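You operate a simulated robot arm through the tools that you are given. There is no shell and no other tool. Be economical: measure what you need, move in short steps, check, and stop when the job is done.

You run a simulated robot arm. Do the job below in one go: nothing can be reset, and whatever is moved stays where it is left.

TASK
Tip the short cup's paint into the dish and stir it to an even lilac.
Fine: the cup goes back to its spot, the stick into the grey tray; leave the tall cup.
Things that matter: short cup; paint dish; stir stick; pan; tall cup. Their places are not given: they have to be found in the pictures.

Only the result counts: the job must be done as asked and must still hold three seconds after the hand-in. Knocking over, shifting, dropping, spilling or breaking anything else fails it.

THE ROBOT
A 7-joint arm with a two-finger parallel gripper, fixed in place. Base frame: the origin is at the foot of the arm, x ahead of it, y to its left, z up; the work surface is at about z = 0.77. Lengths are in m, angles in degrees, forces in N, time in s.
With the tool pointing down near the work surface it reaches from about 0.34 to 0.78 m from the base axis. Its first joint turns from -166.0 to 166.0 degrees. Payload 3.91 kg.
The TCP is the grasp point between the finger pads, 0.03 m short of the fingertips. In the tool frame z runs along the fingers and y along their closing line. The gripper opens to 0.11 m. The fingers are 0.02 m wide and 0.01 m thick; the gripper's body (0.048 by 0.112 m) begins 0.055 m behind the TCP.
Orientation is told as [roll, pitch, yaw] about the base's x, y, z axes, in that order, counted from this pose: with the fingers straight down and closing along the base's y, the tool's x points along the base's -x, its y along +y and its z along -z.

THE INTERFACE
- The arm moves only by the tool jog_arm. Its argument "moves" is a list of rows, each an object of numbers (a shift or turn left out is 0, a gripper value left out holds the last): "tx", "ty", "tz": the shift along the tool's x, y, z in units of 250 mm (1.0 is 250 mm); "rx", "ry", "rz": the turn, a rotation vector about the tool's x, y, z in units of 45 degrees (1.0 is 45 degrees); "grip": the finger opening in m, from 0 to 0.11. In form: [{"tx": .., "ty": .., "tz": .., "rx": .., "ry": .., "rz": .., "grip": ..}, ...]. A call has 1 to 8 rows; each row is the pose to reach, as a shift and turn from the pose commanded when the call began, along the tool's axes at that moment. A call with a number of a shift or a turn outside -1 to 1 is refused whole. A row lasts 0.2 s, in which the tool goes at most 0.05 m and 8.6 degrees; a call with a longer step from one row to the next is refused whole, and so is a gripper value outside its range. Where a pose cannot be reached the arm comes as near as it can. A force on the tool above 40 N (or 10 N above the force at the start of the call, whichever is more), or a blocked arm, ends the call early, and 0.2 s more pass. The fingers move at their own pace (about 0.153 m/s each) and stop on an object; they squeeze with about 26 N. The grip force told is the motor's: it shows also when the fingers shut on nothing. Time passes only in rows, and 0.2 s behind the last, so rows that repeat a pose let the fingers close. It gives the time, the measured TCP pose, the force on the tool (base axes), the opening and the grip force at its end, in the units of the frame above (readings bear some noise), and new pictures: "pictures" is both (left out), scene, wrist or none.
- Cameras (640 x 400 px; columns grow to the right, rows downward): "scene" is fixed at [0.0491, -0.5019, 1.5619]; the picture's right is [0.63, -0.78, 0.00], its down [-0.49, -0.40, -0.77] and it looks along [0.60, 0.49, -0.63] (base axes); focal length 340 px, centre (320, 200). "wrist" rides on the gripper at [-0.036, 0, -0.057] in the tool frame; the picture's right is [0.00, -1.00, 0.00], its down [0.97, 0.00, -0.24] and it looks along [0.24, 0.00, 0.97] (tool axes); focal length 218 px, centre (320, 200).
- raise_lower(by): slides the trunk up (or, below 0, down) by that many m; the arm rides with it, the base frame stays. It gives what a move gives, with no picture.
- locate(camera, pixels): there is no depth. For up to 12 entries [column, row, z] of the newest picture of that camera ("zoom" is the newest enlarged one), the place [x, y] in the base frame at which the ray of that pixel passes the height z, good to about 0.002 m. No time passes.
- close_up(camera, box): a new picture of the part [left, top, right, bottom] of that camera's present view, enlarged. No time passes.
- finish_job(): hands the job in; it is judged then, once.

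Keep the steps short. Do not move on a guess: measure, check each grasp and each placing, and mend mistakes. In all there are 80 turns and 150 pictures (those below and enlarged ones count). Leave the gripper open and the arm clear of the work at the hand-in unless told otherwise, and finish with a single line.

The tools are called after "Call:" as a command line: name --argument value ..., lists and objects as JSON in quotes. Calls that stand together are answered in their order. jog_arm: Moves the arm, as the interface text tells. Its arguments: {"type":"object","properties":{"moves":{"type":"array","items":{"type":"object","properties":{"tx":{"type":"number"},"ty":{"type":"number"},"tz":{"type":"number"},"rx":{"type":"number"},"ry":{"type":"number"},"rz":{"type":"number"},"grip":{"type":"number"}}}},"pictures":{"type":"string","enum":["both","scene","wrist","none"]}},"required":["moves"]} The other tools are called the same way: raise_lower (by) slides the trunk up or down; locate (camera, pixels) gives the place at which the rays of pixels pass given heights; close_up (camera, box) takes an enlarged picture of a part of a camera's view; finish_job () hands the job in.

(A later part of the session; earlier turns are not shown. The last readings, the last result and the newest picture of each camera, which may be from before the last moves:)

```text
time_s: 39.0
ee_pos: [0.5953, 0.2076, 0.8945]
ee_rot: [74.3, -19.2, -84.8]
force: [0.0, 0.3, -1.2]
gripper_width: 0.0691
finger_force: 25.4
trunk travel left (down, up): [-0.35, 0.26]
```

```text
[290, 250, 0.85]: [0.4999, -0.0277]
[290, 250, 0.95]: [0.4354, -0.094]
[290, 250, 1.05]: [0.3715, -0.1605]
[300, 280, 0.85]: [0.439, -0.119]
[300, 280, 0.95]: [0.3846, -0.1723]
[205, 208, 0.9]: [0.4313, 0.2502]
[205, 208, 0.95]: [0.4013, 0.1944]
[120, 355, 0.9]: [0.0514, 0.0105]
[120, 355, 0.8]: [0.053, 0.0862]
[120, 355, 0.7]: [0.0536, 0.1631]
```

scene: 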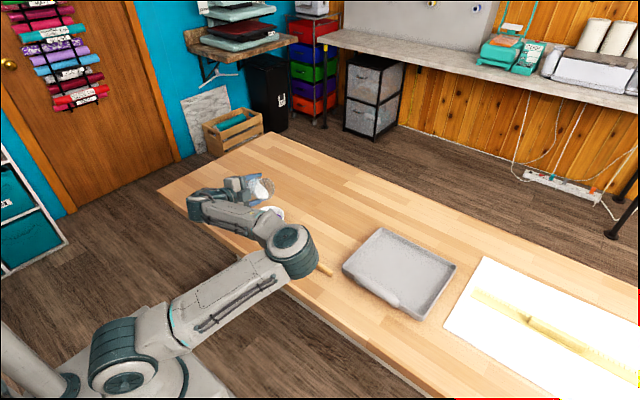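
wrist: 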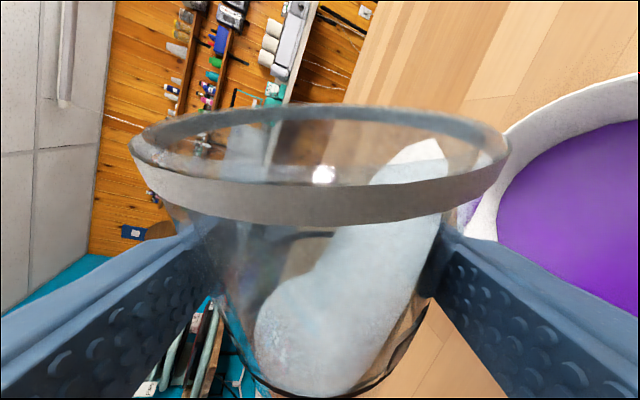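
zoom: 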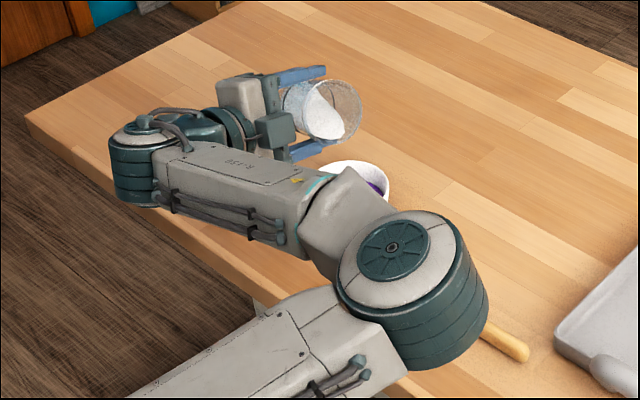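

The elbow is at about z 1.0 beside the table and drops with every further degree of roll, so I won't push on. I'll roll back upright. Then I'll raise the trunk in small steps while lowering the tool, so the shoulder and elbow sit higher, and watch the grip for slip.

Call:
jog_arm --moves '[{"rz": -0.08}, {"rz": -0.16}, {"rz": -0.28}, {"rz": -0.4}, {"rz": -0.53}, {"rz": -0.66}, {"rz": -0.79}, {"rz": -0.92}]' --pictures "none"

Call:
jog_arm --moves '[{"rz": -0.13}, {"rz": -0.26}, {"rz": -0.39}, {"rz": -0.52}, {"rz": -0.64}]' --pictures "none"

Call:
raise_lower --by 0.02

Call:
jog_arm --moves '[{"tx": 0}]' --pictures "both"

```text
time_s: 40.8
ee_pos: [0.5953, 0.2081, 0.8953]
ee_rot: [61.0, -58.0, -64.8]
force: [-0.4, 0.8, -1.5]
gripper_width: 0.0688
finger_force: 25.8
trunk travel left (down, up): [-0.35, 0.26]
```

```text
time_s: 42.0
ee_pos: [0.5962, 0.2081, 0.8964]
ee_rot: [-0.3, -75.1, 0.3]
force: [-0.2, 0.9, -1.2]
gripper_width: 0.069
finger_force: 25.7
trunk travel left (down, up): [-0.35, 0.26]
```

```text
time_s: 42.7
ee_pos: [0.5955, 0.2083, 0.915]
ee_rot: [-0.1, -75.1, 0.1]
force: [-0.8, 0.1, -0.7]
gripper_width: 0.0691
finger_force: 25.5
trunk travel left (down, up): [-0.37, 0.24]
```

```text
time_s: 43.1
ee_pos: [0.5966, 0.2082, 0.9153]
ee_rot: [0.0, -75.2, 0.1]
force: [-0.2, -1.2, -1.2]
gripper_width: 0.0692
finger_force: 26.3
trunk travel left (down, up): [-0.37, 0.24]
```

scene: 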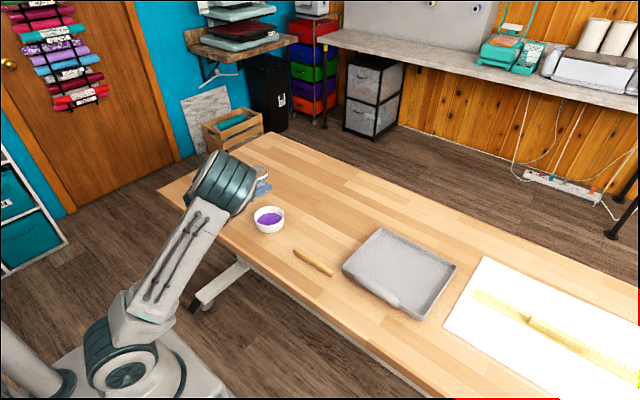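
wrist: 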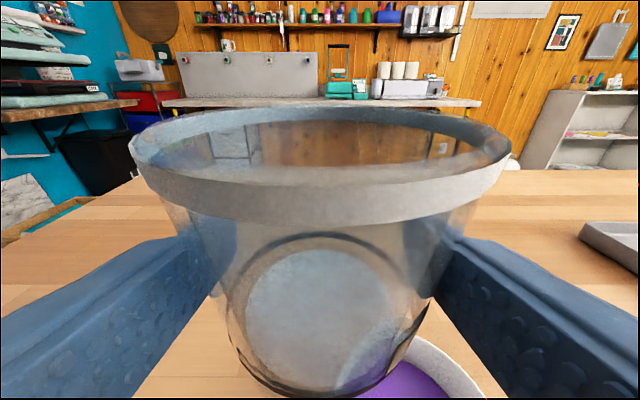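

No slip with the small trunk lift. I'll continue with 0.06 steps, bringing the tool back down between them.

Call:
raise_lower --by 0.06

Call:
jog_arm --moves '[{"tx": 0.05, "tz": 0.0134}, {"tx": 0.1, "tz": 0.0268}, {"tx": 0.16, "tz": 0.043}, {"tx": 0.22, "tz": 0.059}, {"tx": 0.27, "tz": 0.072}, {"tx": 0.309, "tz": 0.083}]' --pictures "none"

Call:
raise_lower --by 0.09

Call:
jog_arm --moves '[{"tx": 0.05, "tz": 0.0134}, {"tx": 0.1, "tz": 0.0268}, {"tx": 0.16, "tz": 0.043}, {"tx": 0.22, "tz": 0.059}, {"tx": 0.28, "tz": 0.075}, {"tx": 0.34, "tz": 0.091}]' --pictures "both"

```text
time_s: 44.1
ee_pos: [0.5944, 0.2083, 0.9758]
ee_rot: [0.0, -75.1, 0.0]
force: [0.1, 0.4, -0.6]
gripper_width: 0.069
finger_force: 25.9
trunk travel left (down, up): [-0.43, 0.18]
```

```text
time_s: 45.5
ee_pos: [0.5964, 0.2084, 0.8949]
ee_rot: [0.0, -75.3, 0.1]
force: [0.2, 0.4, -0.7]
gripper_width: 0.0686
finger_force: 26.0
trunk travel left (down, up): [-0.43, 0.18]
```

```text
time_s: 46.7
ee_pos: [0.5949, 0.2082, 0.9845]
ee_rot: [-0.1, -75.1, 0.0]
force: [-0.6, 0.4, -1.1]
gripper_width: 0.0688
finger_force: 25.9
trunk travel left (down, up): [-0.52, 0.09]
```

```text
time_s: 48.1
ee_pos: [0.5959, 0.2086, 0.8977]
ee_rot: [-0.1, -75.2, 0.1]
force: [0.5, -0.1, -1.4]
gripper_width: 0.0688
finger_force: 25.9
trunk travel left (down, up): [-0.52, 0.09]
```

scene: 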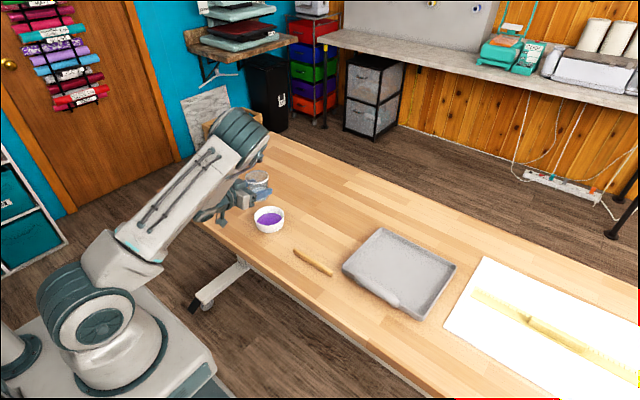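
wrist: 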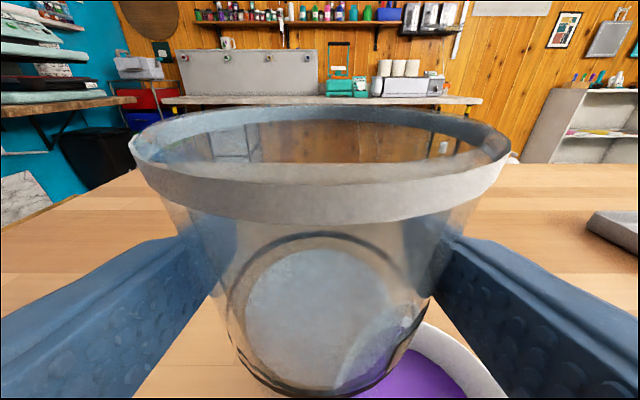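

The grip is steady, the shoulder is now higher and the elbow well above the table. I'll roll to 45°, then about 68°.

Call:
jog_arm --moves '[{"rz": 0.125}, {"rz": 0.25}, {"rz": 0.375}, {"rz": 0.5}, {"rz": 0.625}, {"rz": 0.75}, {"rz": 0.875}, {"rz": 1.0}]' --pictures "none"

Call:
jog_arm --moves '[{"rz": 0.08}, {"rz": 0.16}, {"rz": 0.24}, {"rz": 0.32}, {"rz": 0.4}, {"rz": 0.48}]' --pictures "both"

```text
time_s: 49.9
ee_pos: [0.5961, 0.2087, 0.8979]
ee_rot: [69.1, -43.1, -75.4]
force: [-0.2, -0.1, -0.2]
gripper_width: 0.0688
finger_force: 24.9
trunk travel left (down, up): [-0.52, 0.09]
```

```text
time_s: 51.3
ee_pos: [0.6061, 0.2212, 0.9494]
ee_rot: [71.2, -23.3, -83.0]
force: [0.4, -0.3, -1.0]
gripper_width: 0.0688
finger_force: 26.3
out of reach, approached as far as the arm can: row 1, 2, 3, 4, 5, 6
trunk travel left (down, up): [-0.52, 0.09]
```

scene: 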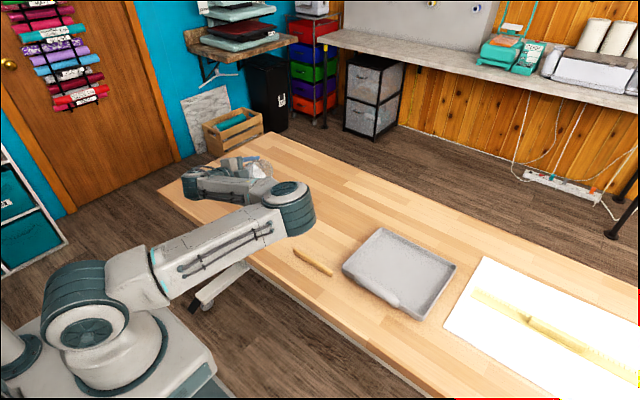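
wrist: 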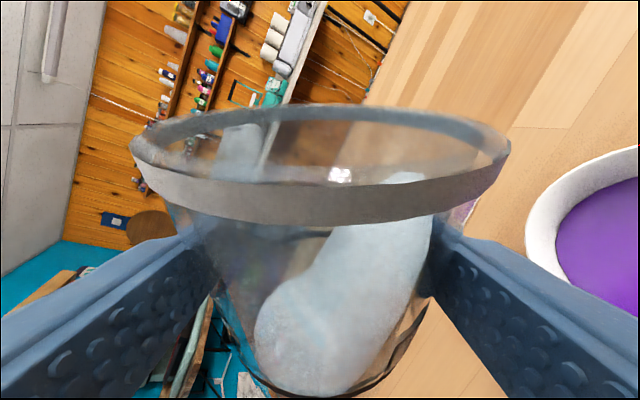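

The arm hit a joint limit at about 67° this way (TCP drifted to z 0.949), with nothing spilled. I'll roll back upright and test the other direction, which would pour from the dish's right side.

Call:
jog_arm --moves '[{"rz": -0.1}, {"rz": -0.2}, {"rz": -0.33}, {"rz": -0.46}, {"rz": -0.59}, {"rz": -0.72}, {"rz": -0.85}, {"rz": -0.98}]' --pictures "none"

Call:
jog_arm --moves '[{"rz": -0.13}, {"rz": -0.25}, {"rz": -0.37}, {"rz": -0.5}]' --pictures "both"

```text
time_s: 53.1
ee_pos: [0.607, 0.2211, 0.9506]
ee_rot: [55.1, -63.4, -58.1]
force: [-0.4, -0.1, -1.4]
gripper_width: 0.0686
finger_force: 25.8
out of reach, approached as far as the arm can: row 1
trunk travel left (down, up): [-0.52, 0.09]
```

```text
time_s: 54.1
ee_pos: [0.6055, 0.2208, 0.9482]
ee_rot: [-0.3, -75.1, 0.3]
force: [0.9, -0.1, -0.8]
gripper_width: 0.0689
finger_force: 25.9
trunk travel left (down, up): [-0.52, 0.09]
```

scene: 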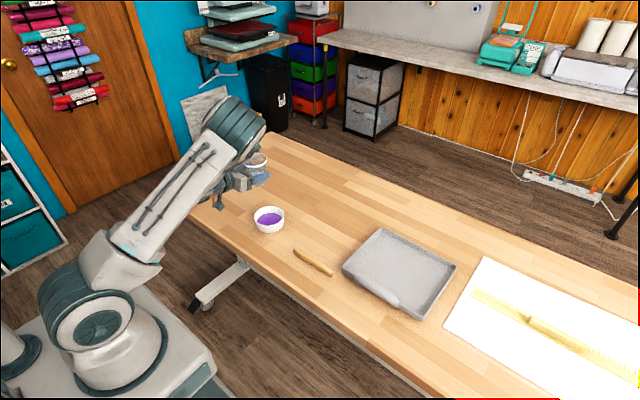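
wrist: 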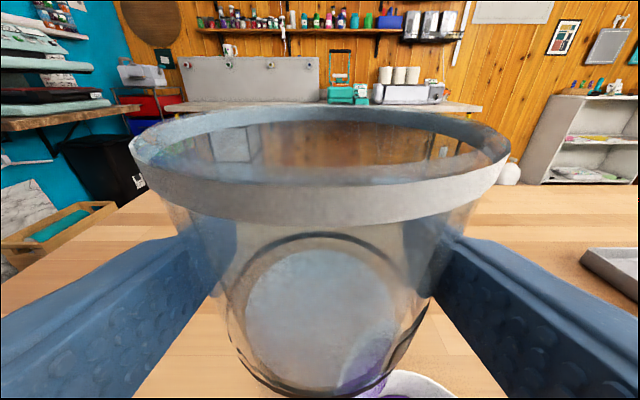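

Upright again at z 0.948. I'll carry the cup over to the right side of the dish (y ≈ 0.115) and test a −45° roll there.

Call:
jog_arm --moves '[{"ty": -0.05}, {"ty": -0.13}, {"ty": -0.21}, {"ty": -0.29}, {"ty": -0.37}, {"ty": -0.425}]' --pictures "none"

Call:
jog_arm --moves '[{"rz": -0.125}, {"rz": -0.25}, {"rz": -0.375}, {"rz": -0.5}, {"rz": -0.625}, {"rz": -0.75}, {"rz": -0.875}, {"rz": -1.0}]' --pictures "both"

```text
time_s: 55.5
ee_pos: [0.6063, 0.1126, 0.9497]
ee_rot: [0.0, -75.1, -0.1]
force: [1.1, 0.5, -0.7]
gripper_width: 0.0688
finger_force: 26.1
trunk travel left (down, up): [-0.52, 0.09]
```

```text
time_s: 57.3
ee_pos: [0.6065, 0.1141, 0.9493]
ee_rot: [-69.5, -43.1, 75.6]
force: [0.1, 0.4, -0.8]
gripper_width: 0.0687
finger_force: 26.0
trunk travel left (down, up): [-0.52, 0.09]
```

scene: 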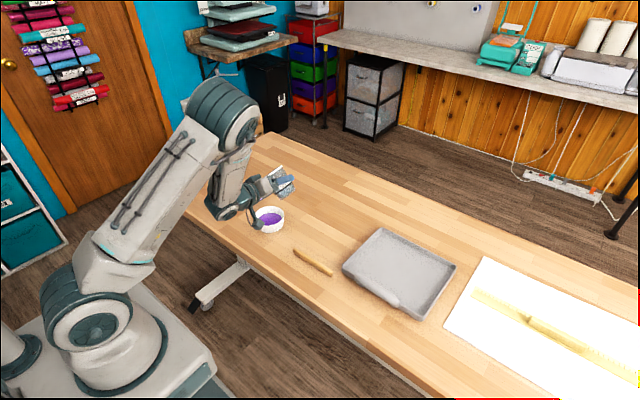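
wrist: 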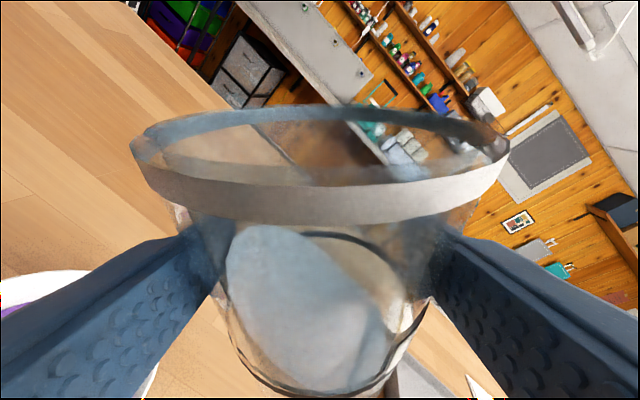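

In this direction the elbow stays up and the wrist does the rolling. I'll lower to z ≈ 0.898 with the roll held.

Call:
jog_arm --moves '[{"tx": 0.033, "ty": 0.039, "tz": 0.003}, {"tx": 0.067, "ty": 0.078, "tz": 0.006}, {"tx": 0.1, "ty": 0.117, "tz": 0.009}, {"tx": 0.133, "ty": 0.155, "tz": 0.011}]' --pictures "none"

Call:
jog_arm --moves '[{"rz": -0.08}, {"rz": -0.16}, {"rz": -0.24}, {"rz": -0.32}, {"rz": -0.4}]' --pictures "both"

Call:
close_up --camera "scene" --box '[220, 150, 340, 250]'

```text
time_s: 58.3
ee_pos: [0.5965, 0.1188, 0.8993]
ee_rot: [-69.5, -43.0, 75.7]
force: [-0.3, 0.4, -0.8]
gripper_width: 0.0689
finger_force: 25.8
trunk travel left (down, up): [-0.52, 0.09]
```

```text
time_s: 59.5
ee_pos: [0.5958, 0.118, 0.9006]
ee_rot: [-73.4, -25.9, 82.6]
force: [-0.4, 0.6, -0.7]
gripper_width: 0.0689
finger_force: 26.2
trunk travel left (down, up): [-0.52, 0.09]
```

scene: 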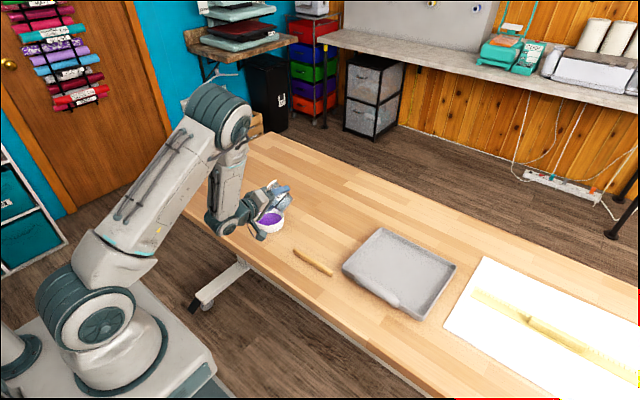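
wrist: 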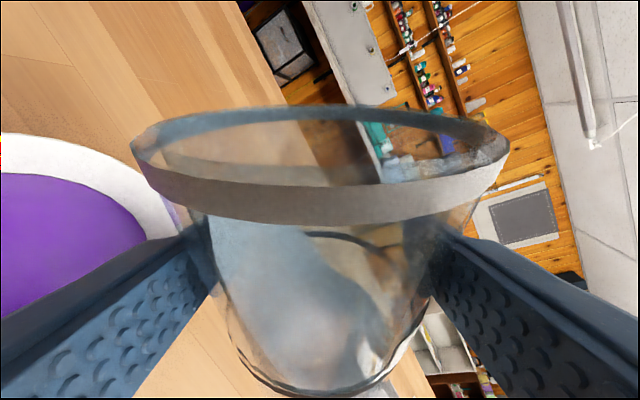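

```text
4.00 times, centred on (280, 200) of scene
```

zoom: 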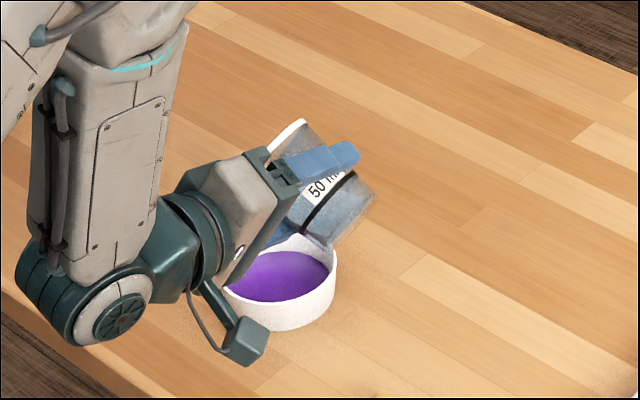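

At −63° the lip is over the dish. I'll continue slowly to about −85° and watch the pour.

Call:
jog_arm --moves '[{"rz": -0.07}, {"rz": -0.14}, {"rz": -0.21}, {"rz": -0.28}, {"rz": -0.35}, {"rz": -0.42}, {"rz": -0.49}, {"rz": -0.49}]' --pictures "both"

Call:
close_up --camera "scene" --box '[220, 150, 340, 250]'

```text
time_s: 61.3
ee_pos: [0.5966, 0.1176, 0.8995]
ee_rot: [-75.1, -4.8, 88.7]
force: [-0.3, -0.5, -1.0]
gripper_width: 0.0687
finger_force: 26.5
trunk travel left (down, up): [-0.52, 0.09]
```

scene: 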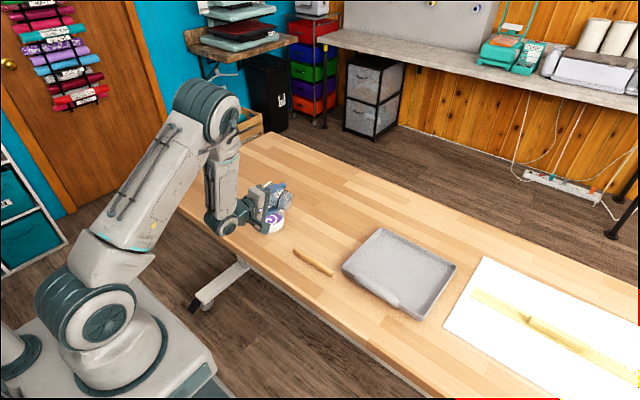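
wrist: 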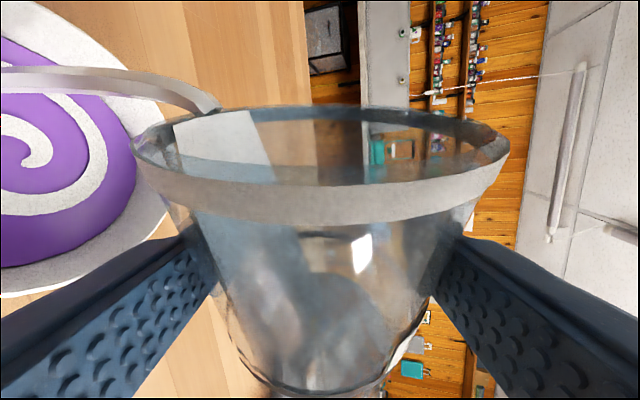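

```text
4.00 times, centred on (280, 200) of scene
```

zoom: 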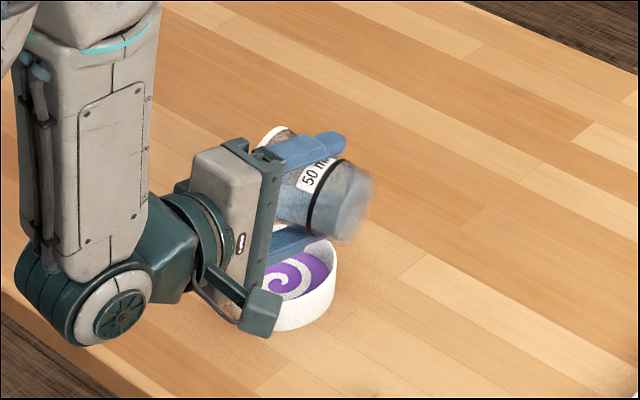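

The paint is streaming into the dish centre and the dish is unmoved. I'll check how close the hanging wrist bracket (zoom 262,320) is to the dish before rolling on.

Call:
locate --camera "scene" --pixels '[[265.5, 233, 0.8], [265.5, 233, 0.84], [265.5, 233, 0.88], [265.5, 233, 0.92]]'

Call:
jog_arm --moves '[{"rz": -0.05}, {"rz": -0.1}, {"rz": -0.15}, {"rz": -0.15}, {"rz": -0.15}]' --pictures "both"

Call:
close_up --camera "scene" --box '[220, 150, 340, 250]'

```text
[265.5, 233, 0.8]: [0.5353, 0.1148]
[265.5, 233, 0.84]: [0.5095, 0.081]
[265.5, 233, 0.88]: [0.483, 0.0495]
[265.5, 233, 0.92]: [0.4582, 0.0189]
```

```text
time_s: 62.5
ee_pos: [0.597, 0.1177, 0.9003]
ee_rot: [-75.1, 1.7, 90.4]
force: [0.1, 0.1, -0.5]
gripper_width: 0.0687
finger_force: 26.0
trunk travel left (down, up): [-0.52, 0.09]
```

scene: 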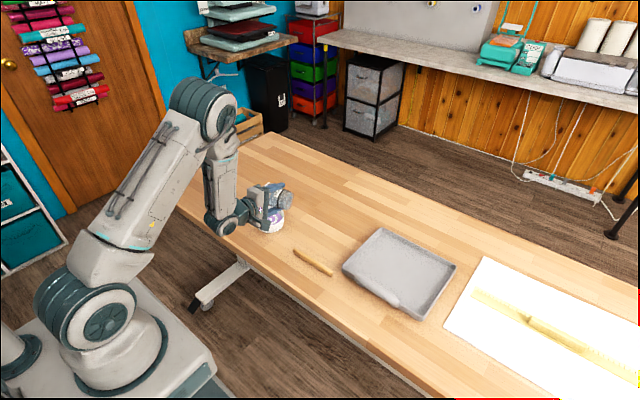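
wrist: 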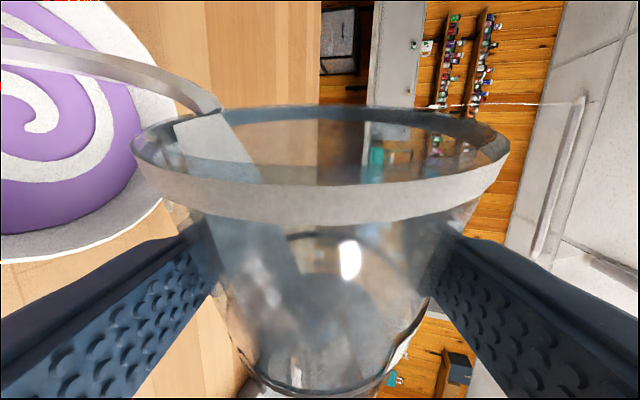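

```text
4.00 times, centred on (280, 200) of scene
```

zoom: 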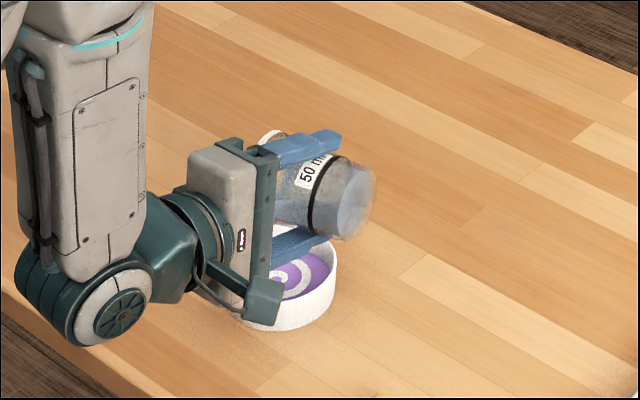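

The stream continues and the paint is getting lighter. The bracket turns with the tool and now moves away upward. I'll go on to about −110°.

Call:
jog_arm --moves '[{"rz": -0.06}, {"rz": -0.12}, {"rz": -0.18}, {"rz": -0.24}, {"rz": -0.3}, {"rz": -0.36}, {"rz": -0.42}, {"rz": -0.42}]' --pictures "wrist"

Call:
jog_arm --moves '[{"rz": -0.06}, {"rz": -0.12}, {"rz": -0.18}, {"rz": -0.24}, {"rz": -0.3}, {"rz": -0.3}, {"rz": -0.3}]' --pictures "both"

Call:
close_up --camera "scene" --box '[220, 150, 340, 250]'

```text
time_s: 64.3
ee_pos: [0.5957, 0.1179, 0.8996]
ee_rot: [-74.2, 19.9, 95.5]
force: [0.1, 1.0, -0.6]
gripper_width: 0.0686
finger_force: 26.1
trunk travel left (down, up): [-0.52, 0.09]
```

wrist: 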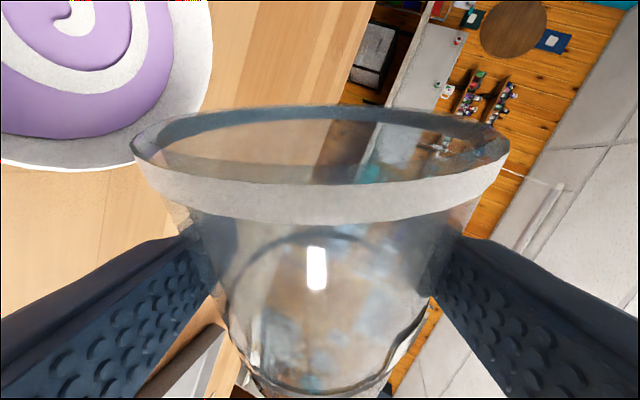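

```text
time_s: 65.9
ee_pos: [0.5955, 0.1187, 0.9003]
ee_rot: [-72.1, 32.9, 99.9]
force: [-0.2, 0.2, -0.5]
gripper_width: 0.0684
finger_force: 25.9
trunk travel left (down, up): [-0.52, 0.09]
```

scene: 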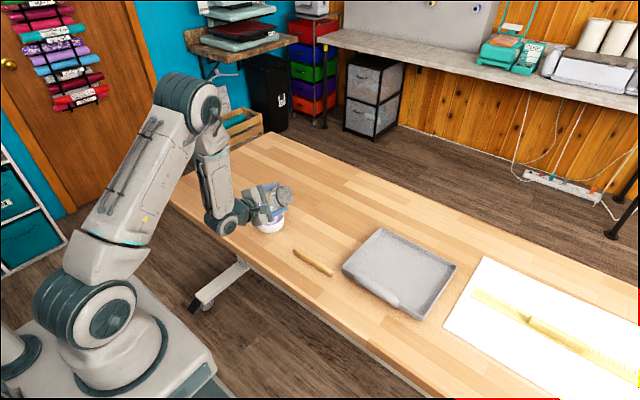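
wrist: 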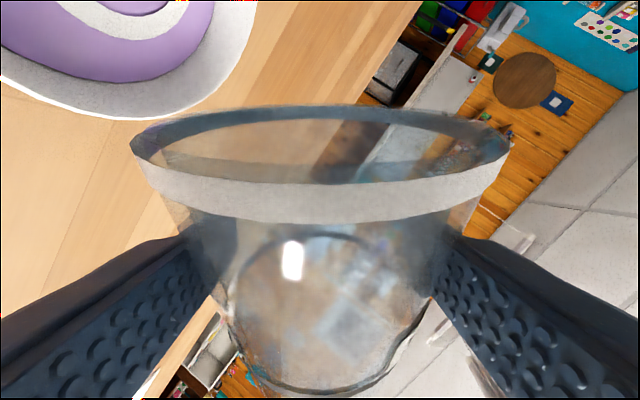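

```text
4.00 times, centred on (280, 200) of scene
```

zoom: 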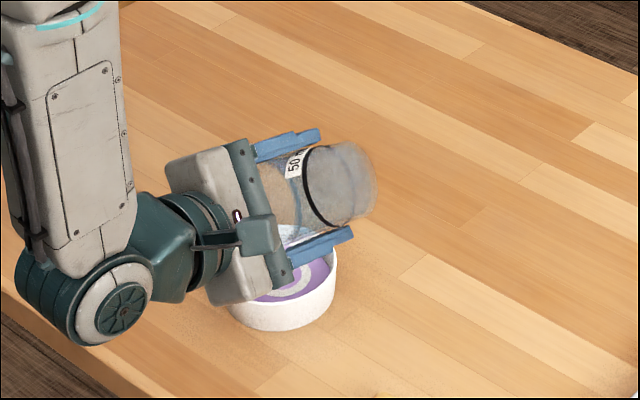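

The cup is empty and all the paint is in the dish as a white swirl. I'll roll back upright in place.

Call:
jog_arm --moves '[{"rz": 0.14}, {"rz": 0.28}, {"rz": 0.42}, {"rz": 0.56}, {"rz": 0.7}, {"rz": 0.84}, {"rz": 0.98}]' --pictures "none"

Call:
jog_arm --moves '[{"rz": 0.14}, {"rz": 0.28}, {"rz": 0.42}, {"rz": 0.56}, {"rz": 0.7}, {"rz": 0.84}, {"rz": 0.98}]' --pictures "none"

Call:
jog_arm --moves '[{"rz": 0.13}, {"rz": 0.27}, {"rz": 0.4}, {"rz": 0.53}, {"rz": 0.67}, {"rz": 0.8}]' --pictures "both"

```text
time_s: 67.5
ee_pos: [0.5962, 0.1174, 0.899]
ee_rot: [-74.9, -9.6, 87.4]
force: [0.7, -0.3, -0.9]
gripper_width: 0.0687
finger_force: 25.5
trunk travel left (down, up): [-0.52, 0.09]
```

```text
time_s: 69.1
ee_pos: [0.5961, 0.1184, 0.899]
ee_rot: [-65.8, -51.5, 70.5]
force: [-0.7, -0.5, -0.3]
gripper_width: 0.0683
finger_force: 25.6
trunk travel left (down, up): [-0.52, 0.09]
```

```text
time_s: 70.5
ee_pos: [0.5955, 0.1187, 0.8988]
ee_rot: [0.4, -75.0, -0.5]
force: [-0.6, -0.5, -0.1]
gripper_width: 0.0684
finger_force: 26.3
trunk travel left (down, up): [-0.52, 0.09]
```

scene: 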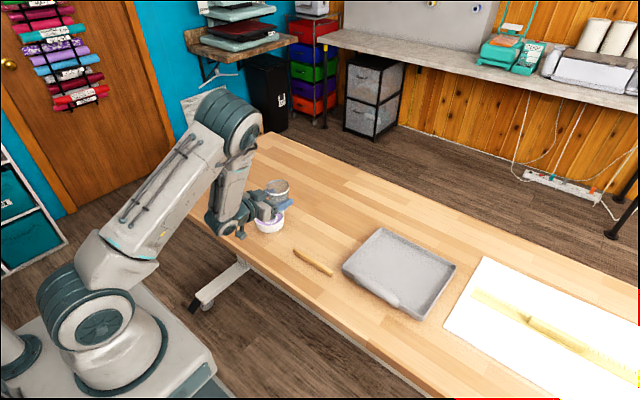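
wrist: 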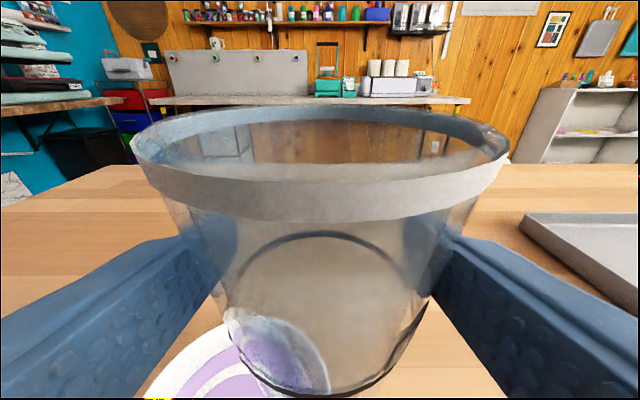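

The cup is upright and empty. I'll carry it back above its spot (TCP 0.5745, 0.344).

Call:
jog_arm --moves '[{"ty": 0.08}, {"ty": 0.22}, {"ty": 0.36}, {"ty": 0.5, "tx": 0.005, "tz": -0.02}, {"ty": 0.64, "tx": 0.011, "tz": -0.041}, {"ty": 0.76, "tx": 0.016, "tz": -0.061}, {"ty": 0.86, "tx": 0.0218, "tz": -0.0815}, {"ty": 0.902, "tx": 0.0218, "tz": -0.0815}]' --pictures "none"

Call:
jog_arm --moves '[{"tx": 0.08, "tz": 0.0214}, {"tx": 0.15, "tz": 0.04}, {"tx": 0.21, "tz": 0.056}, {"tx": 0.26, "tz": 0.07}, {"tx": 0.29, "tz": 0.078}]' --pictures "both"

Call:
close_up --camera "scene" --box '[190, 150, 310, 250]'

```text
time_s: 72.3
ee_pos: [0.5754, 0.3445, 0.899]
ee_rot: [-0.3, -75.0, 0.2]
force: [-0.1, -0.5, -0.1]
gripper_width: 0.0686
finger_force: 26.0
trunk travel left (down, up): [-0.52, 0.09]
```

```text
time_s: 73.5
ee_pos: [0.5751, 0.3436, 0.8258]
ee_rot: [0.0, -75.1, 0.0]
force: [0.2, -0.2, -0.8]
gripper_width: 0.0685
finger_force: 26.0
trunk travel left (down, up): [-0.52, 0.09]
```

scene: 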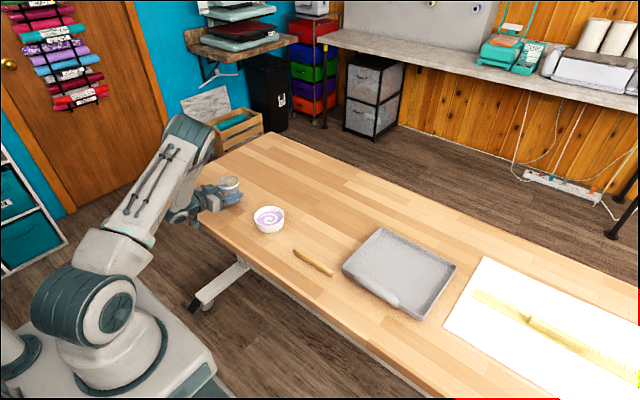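
wrist: 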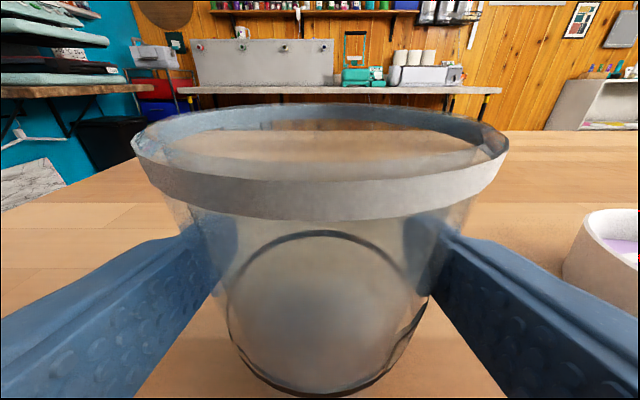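

```text
4.00 times, centred on (250, 200) of scene
```

zoom: 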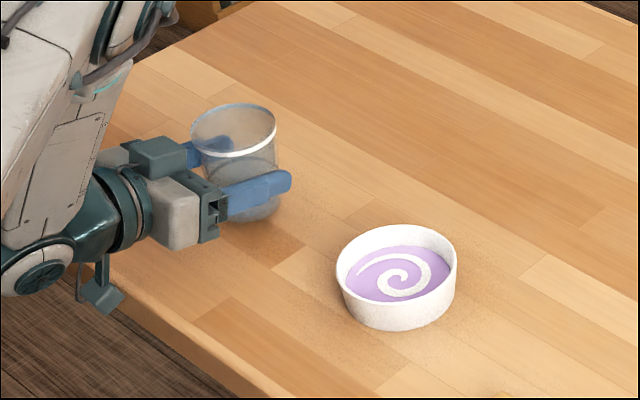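

Dish stays put, and the paint is now pale with a swirl. The cup rim is within ~1 px of its original place. I'll nudge −2 mm in y and lower to contact.

Call:
jog_arm --moves '[{"ty": -0.009, "tz": 0.004}, {"ty": -0.009, "tx": 0.0135, "tz": 0.008}, {"ty": -0.009, "tx": 0.027, "tz": 0.011}, {"ty": -0.009, "tx": 0.039, "tz": 0.014}, {"ty": -0.009, "tx": 0.046, "tz": 0.016}]' --pictures "none"

Call:
jog_arm --moves '[{"tx": 0.004, "tz": 0.001}, {"tx": 0.008, "tz": 0.002}]' --pictures "none"

Call:
close_up --camera "scene" --box '[190, 150, 310, 250]'

```text
time_s: 74.7
ee_pos: [0.5752, 0.3411, 0.8124]
ee_rot: [-0.2, -75.2, 0.1]
force: [0.2, -0.1, -0.1]
gripper_width: 0.0686
finger_force: 26.1
trunk travel left (down, up): [-0.52, 0.09]
```

```text
time_s: 75.3
ee_pos: [0.577, 0.3403, 0.8119]
ee_rot: [0.2, -75.3, -0.1]
force: [-0.7, -0.7, 8.2]
gripper_width: 0.0687
finger_force: 25.4
trunk travel left (down, up): [-0.52, 0.09]
```

```text
4.00 times, centred on (250, 200) of scene
```

zoom: 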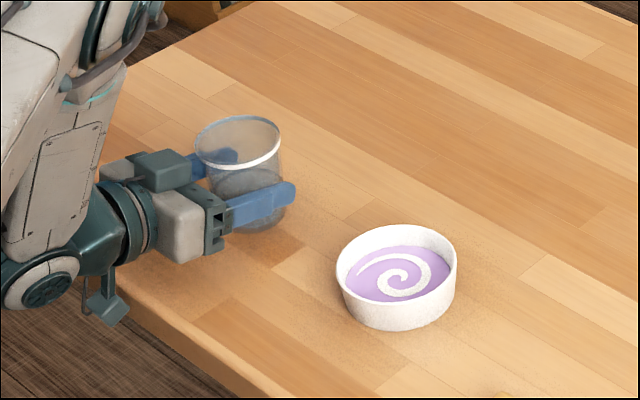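

The cup touches down (8 N) and the rim is at (229.4, 186), matching the start. I'll ease off, open gradually and back straight out.

Call:
jog_arm --moves '[{"tx": -0.006, "tz": -0.0015}, {"tx": -0.006, "tz": -0.0015, "grip": 0.075}, {"tx": -0.006, "tz": -0.0015, "grip": 0.09}, {"tx": -0.006, "tz": -0.0015, "grip": 0.11}, {"tx": -0.006, "tz": -0.0015, "grip": 0.11}]' --pictures "none"

Call:
jog_arm --moves '[{"tx": 0.03, "tz": -0.116}, {"tx": 0.06, "tz": -0.25}, {"tx": 0.1, "tz": -0.4}, {"tx": 0.14, "tz": -0.54}]' --pictures "none"

Call:
jog_arm --moves '[{"tx": -0.14, "tz": -0.04}, {"tx": -0.3, "tz": -0.08}, {"tx": -0.47, "tz": -0.126}, {"tx": -0.64, "tz": -0.17}, {"tx": -0.8, "tz": -0.214}]' --pictures "both"

Call:
close_up --camera "scene" --box '[190, 160, 350, 290]'

```text
time_s: 76.5
ee_pos: [0.5754, 0.3419, 0.8114]
ee_rot: [-0.1, -75.1, 0.1]
force: [-0.8, -0.1, 0.3]
gripper_width: 0.11
finger_force: 0.2
trunk travel left (down, up): [-0.52, 0.09]
```

```text
time_s: 77.5
ee_pos: [0.4358, 0.3409, 0.8128]
ee_rot: [0.1, -75.2, -0.1]
force: [0.2, 0.4, 0.4]
gripper_width: 0.1098
finger_force: 0.2
trunk travel left (down, up): [-0.52, 0.09]
```

```text
time_s: 78.7
ee_pos: [0.4353, 0.34, 1.02]
ee_rot: [-0.3, -75.2, 0.2]
force: [-0.6, 0.0, 0.6]
gripper_width: 0.1098
finger_force: 0.1
trunk travel left (down, up): [-0.52, 0.09]
```

scene: 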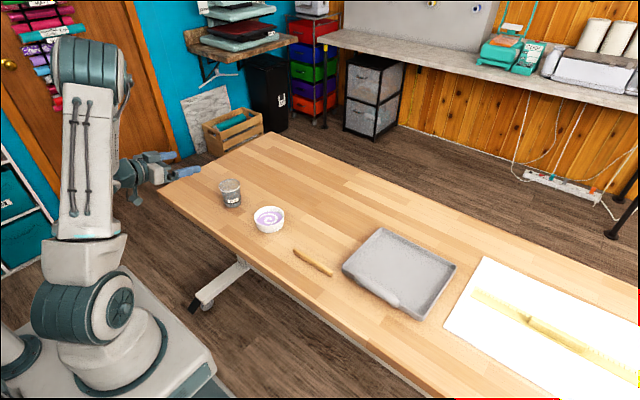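
wrist: 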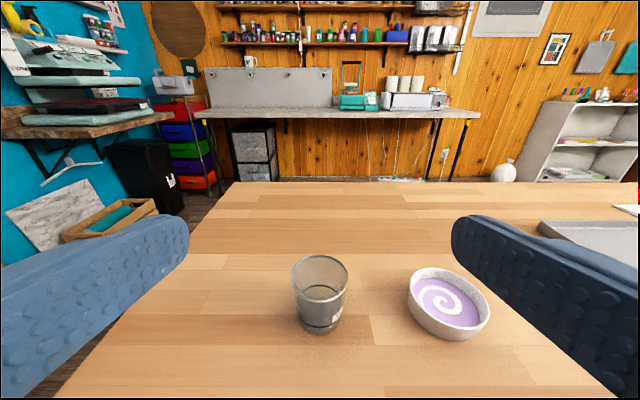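

```text
3.08 times, centred on (270, 225) of scene
```

zoom: 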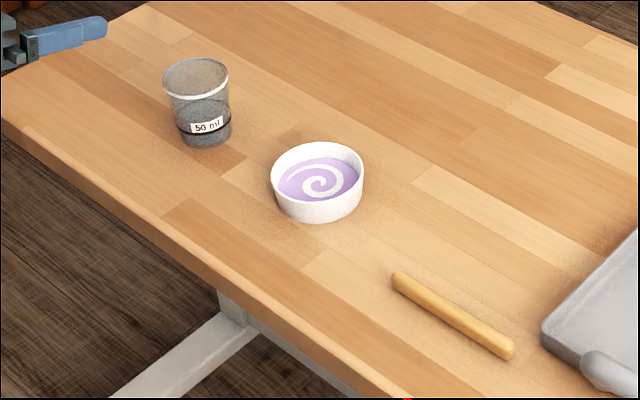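

The cup stands upright within ~1 px of its original place. Next is the stick. I'll turn the tool back to pointing down while moving right over it, at safe height.

Call:
jog_arm --moves '[{"ry": 0.18, "ty": -0.19}, {"ry": 0.36, "ty": -0.38}, {"ry": 0.54, "ty": -0.57}, {"ry": 0.72, "ty": -0.76}, {"ry": 0.9, "ty": -0.95}]' --pictures "none"

Call:
jog_arm --moves '[{"ry": 0.16, "ty": -0.12}, {"ry": 0.32, "ty": -0.24}, {"ry": 0.48, "ty": -0.36}, {"ry": 0.64, "ty": -0.48}, {"ry": 0.769, "ty": -0.54}]' --pictures "none"

Call:
jog_arm --moves '[{"rz": -0.166, "tx": -0.08}, {"rz": -0.333, "tx": -0.16}, {"rz": -0.5, "tx": -0.24}, {"rz": -0.666, "tx": -0.32}, {"rz": -0.833, "tx": -0.4}, {"rz": -1.0, "tx": -0.468}]' --pictures "none"

Call:
jog_arm --moves '[{"rz": -0.166}, {"rz": -0.333}, {"rz": -0.5}, {"rz": -0.666}, {"rz": -0.833}, {"rz": -1.0}]' --pictures "both"

```text
time_s: 79.9
ee_pos: [0.4363, 0.1028, 1.0199]
ee_rot: [0.2, -34.6, -0.2]
force: [0.2, -0.1, -0.2]
gripper_width: 0.11
finger_force: 0.1
trunk travel left (down, up): [-0.52, 0.09]
```

```text
time_s: 81.1
ee_pos: [0.436, -0.0303, 1.0194]
ee_rot: [-0.1, 0.1, 0.0]
force: [0.6, 0.1, 0.1]
gripper_width: 0.1098
finger_force: 0.1
trunk travel left (down, up): [-0.52, 0.09]
```

```text
time_s: 82.5
ee_pos: [0.5535, -0.031, 1.0206]
ee_rot: [0.0, 0.0, 45.2]
force: [-0.8, 0.4, -0.6]
gripper_width: 0.1101
finger_force: 0.0
trunk travel left (down, up): [-0.52, 0.09]
```

```text
time_s: 83.9
ee_pos: [0.5536, -0.0304, 1.0196]
ee_rot: [0.0, -0.1, 90.2]
force: [1.0, -0.2, 0.0]
gripper_width: 0.1099
finger_force: 0.1
trunk travel left (down, up): [-0.52, 0.09]
```

scene: 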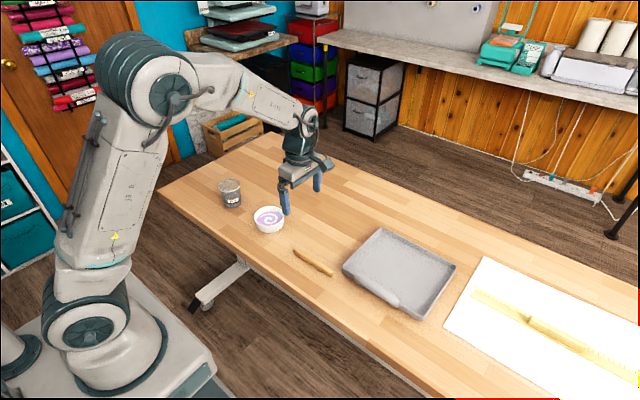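
wrist: 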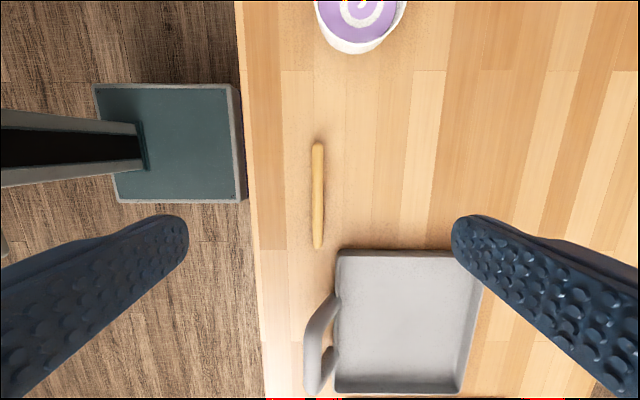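

The stick is right between the fingers (col ~318, rows 142–248). I'll measure its ends.

Call:
locate --camera "wrist" --pixels '[[318, 142, 0.778], [318, 248, 0.778], [313, 200, 0.778], [324, 200, 0.778], [363, 8, 0.815], [340, 252, 0.79], [468, 392, 0.79], [479, 262, 0.79]]'

Call:
close_up --camera "wrist" --box '[260, 120, 420, 260]'

```text
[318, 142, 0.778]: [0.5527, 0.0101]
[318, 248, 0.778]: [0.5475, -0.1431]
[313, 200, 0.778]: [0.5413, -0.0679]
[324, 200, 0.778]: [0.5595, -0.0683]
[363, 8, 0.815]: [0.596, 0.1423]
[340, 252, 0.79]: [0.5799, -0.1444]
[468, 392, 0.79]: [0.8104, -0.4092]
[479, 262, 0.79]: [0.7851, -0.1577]
```

```text
2.86 times, centred on (340, 190) of wrist
```

zoom: 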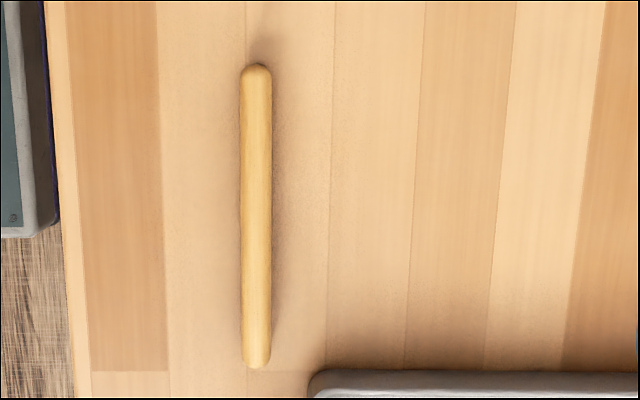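

The stick is 0.152 m long and ~16 mm thick, centred at x ≈ 0.551. I'll descend with a reduced opening so the tips stop ~4 mm above the table, then close.

Call:
jog_arm --moves '[{"tz": 0.18, "grip": 0.07}, {"tz": 0.36}, {"tz": 0.53}, {"tz": 0.68}, {"tz": 0.78}, {"tz": 0.83}, {"tz": 0.862}]' --pictures "wrist"

Call:
jog_arm --moves '[{"grip": 0.04}, {"grip": 0.02}, {"grip": 0.0}, {"grip": 0.0}]' --pictures "wrist"

```text
time_s: 85.5
ee_pos: [0.553, -0.0318, 0.8033]
ee_rot: [0.0, 0.0, 90.1]
force: [-0.5, -0.7, 0.1]
gripper_width: 0.07
finger_force: 0.0
trunk travel left (down, up): [-0.52, 0.09]
```

wrist: 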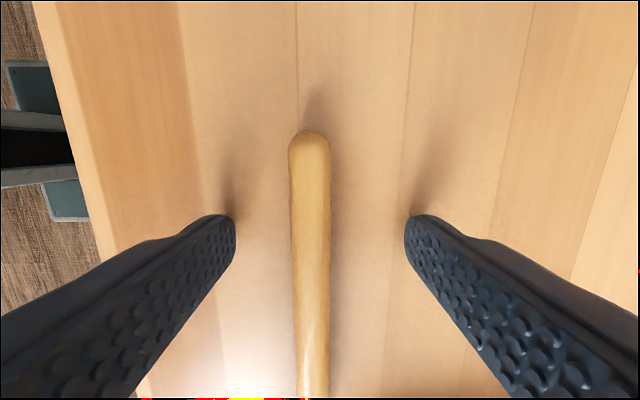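

```text
time_s: 86.5
ee_pos: [0.5523, -0.0315, 0.8047]
ee_rot: [0.0, 0.1, 90.0]
force: [0.4, -0.2, 0.8]
gripper_width: 0.0137
finger_force: 25.9
trunk travel left (down, up): [-0.52, 0.09]
```

wrist: 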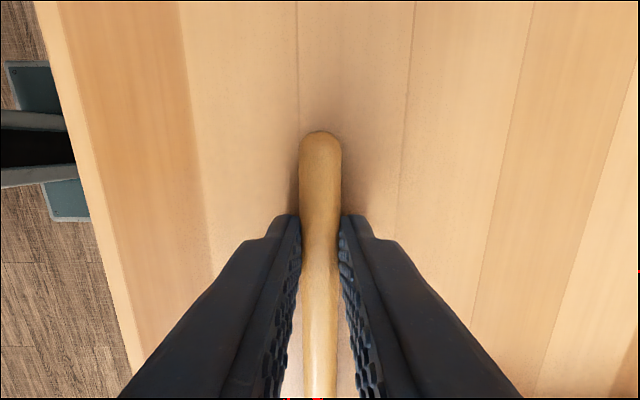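

The stick is gripped (0.0137 opening, 26 N). I'll lift it, turn the yaw back to 0, and check.

Call:
jog_arm --moves '[{"tz": -0.06}, {"tz": -0.2}, {"tz": -0.36}, {"tz": -0.52}, {"tz": -0.68}, {"tz": -0.84}, {"tz": -0.9}]' --pictures "none"

Call:
jog_arm --moves '[{"rz": 0.14}, {"rz": 0.28}, {"rz": 0.42}, {"rz": 0.57}, {"rz": 0.71}, {"rz": 0.85}, {"rz": 1.0}]' --pictures "none"

Call:
jog_arm --moves '[{"rz": 0.14}, {"rz": 0.28}, {"rz": 0.42}, {"rz": 0.57}, {"rz": 0.71}, {"rz": 0.85}, {"rz": 1.0}]' --pictures "both"

```text
time_s: 88.1
ee_pos: [0.5533, -0.0309, 1.0289]
ee_rot: [0.0, -0.1, 89.9]
force: [0.2, -0.3, 0.3]
gripper_width: 0.0138
finger_force: 25.7
trunk travel left (down, up): [-0.52, 0.09]
```

```text
time_s: 89.7
ee_pos: [0.5528, -0.0307, 1.0287]
ee_rot: [0.0, 0.1, 44.9]
force: [0.0, 0.4, -1.5]
gripper_width: 0.0136
finger_force: 25.4
trunk travel left (down, up): [-0.52, 0.09]
```

```text
time_s: 91.3
ee_pos: [0.5522, -0.0296, 1.0292]
ee_rot: [0.1, -0.1, -0.1]
force: [0.0, -0.7, 0.1]
gripper_width: 0.0137
finger_force: 25.9
trunk travel left (down, up): [-0.52, 0.09]
```

scene: 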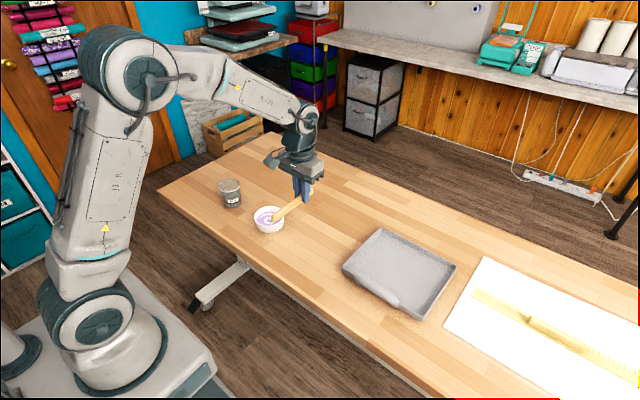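
wrist: 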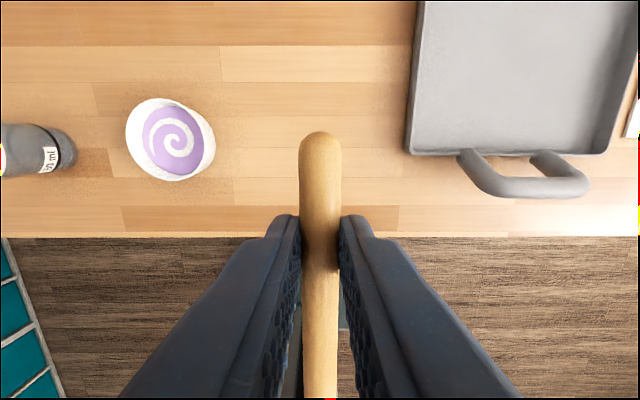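

The stick is held firmly along x. I'll tilt the tool so the stick points down while moving over to the dish at height.

Call:
jog_arm --moves '[{"ry": -0.18, "ty": 0.08}, {"ry": -0.36, "ty": 0.16}, {"ry": -0.54, "ty": 0.24}, {"ry": -0.72, "ty": 0.32}, {"ry": -0.9, "ty": 0.4}]' --pictures "none"

Call:
jog_arm --moves '[{"ry": -0.16, "ty": 0.08}, {"ry": -0.32, "ty": 0.16}, {"ry": -0.48, "ty": 0.24}, {"ry": -0.64, "ty": 0.31}, {"ry": -0.768, "ty": 0.372}]' --pictures "none"

Call:
jog_arm --moves '[{"tx": -0.024, "tz": 0.09}, {"tx": -0.048, "tz": 0.179}]' --pictures "both"

Call:
close_up --camera "scene" --box '[200, 130, 320, 250]'

```text
time_s: 92.5
ee_pos: [0.553, 0.0715, 1.03]
ee_rot: [0.2, -40.7, 0.0]
force: [0.4, 1.3, 0.0]
gripper_width: 0.0137
finger_force: 26.3
trunk travel left (down, up): [-0.52, 0.09]
```

```text
time_s: 93.7
ee_pos: [0.5534, 0.1633, 1.0304]
ee_rot: [0.0, -75.2, -0.2]
force: [0.1, -0.6, 0.5]
gripper_width: 0.0136
finger_force: 26.1
trunk travel left (down, up): [-0.52, 0.09]
```

```text
time_s: 94.3
ee_pos: [0.6004, 0.1625, 1.03]
ee_rot: [-0.2, -75.1, 0.2]
force: [0.4, 0.2, -1.6]
gripper_width: 0.0137
finger_force: 26.2
trunk travel left (down, up): [-0.52, 0.09]
```

scene: 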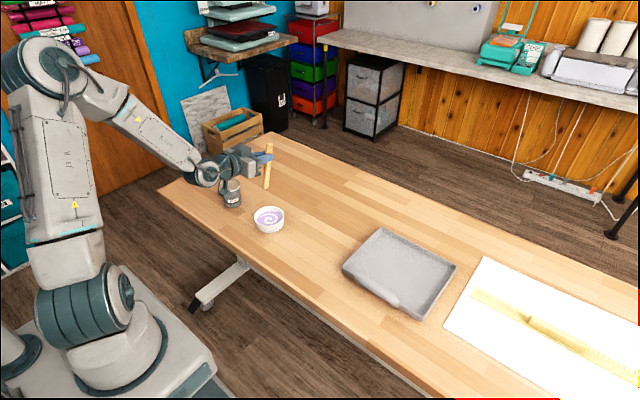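
wrist: 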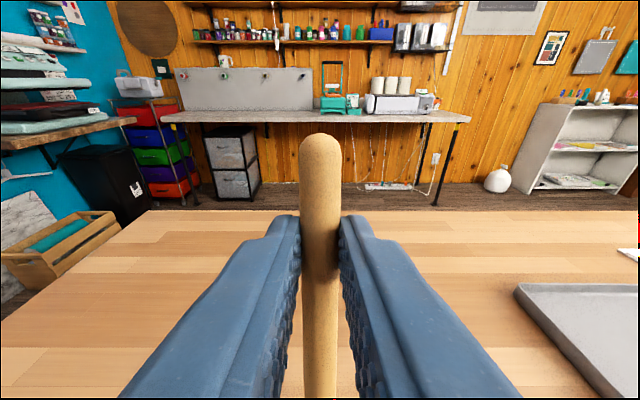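

```text
3.33 times, centred on (260, 190) of scene
```

zoom: 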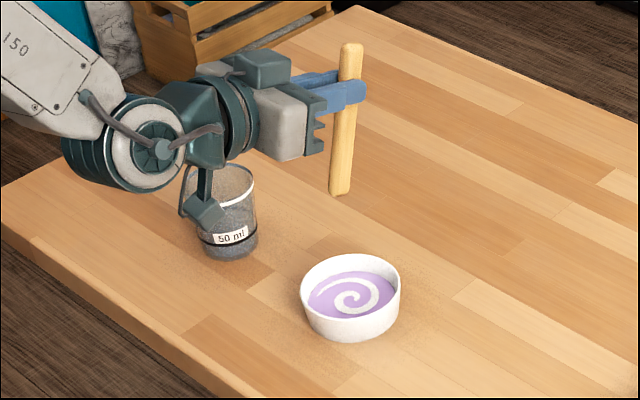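

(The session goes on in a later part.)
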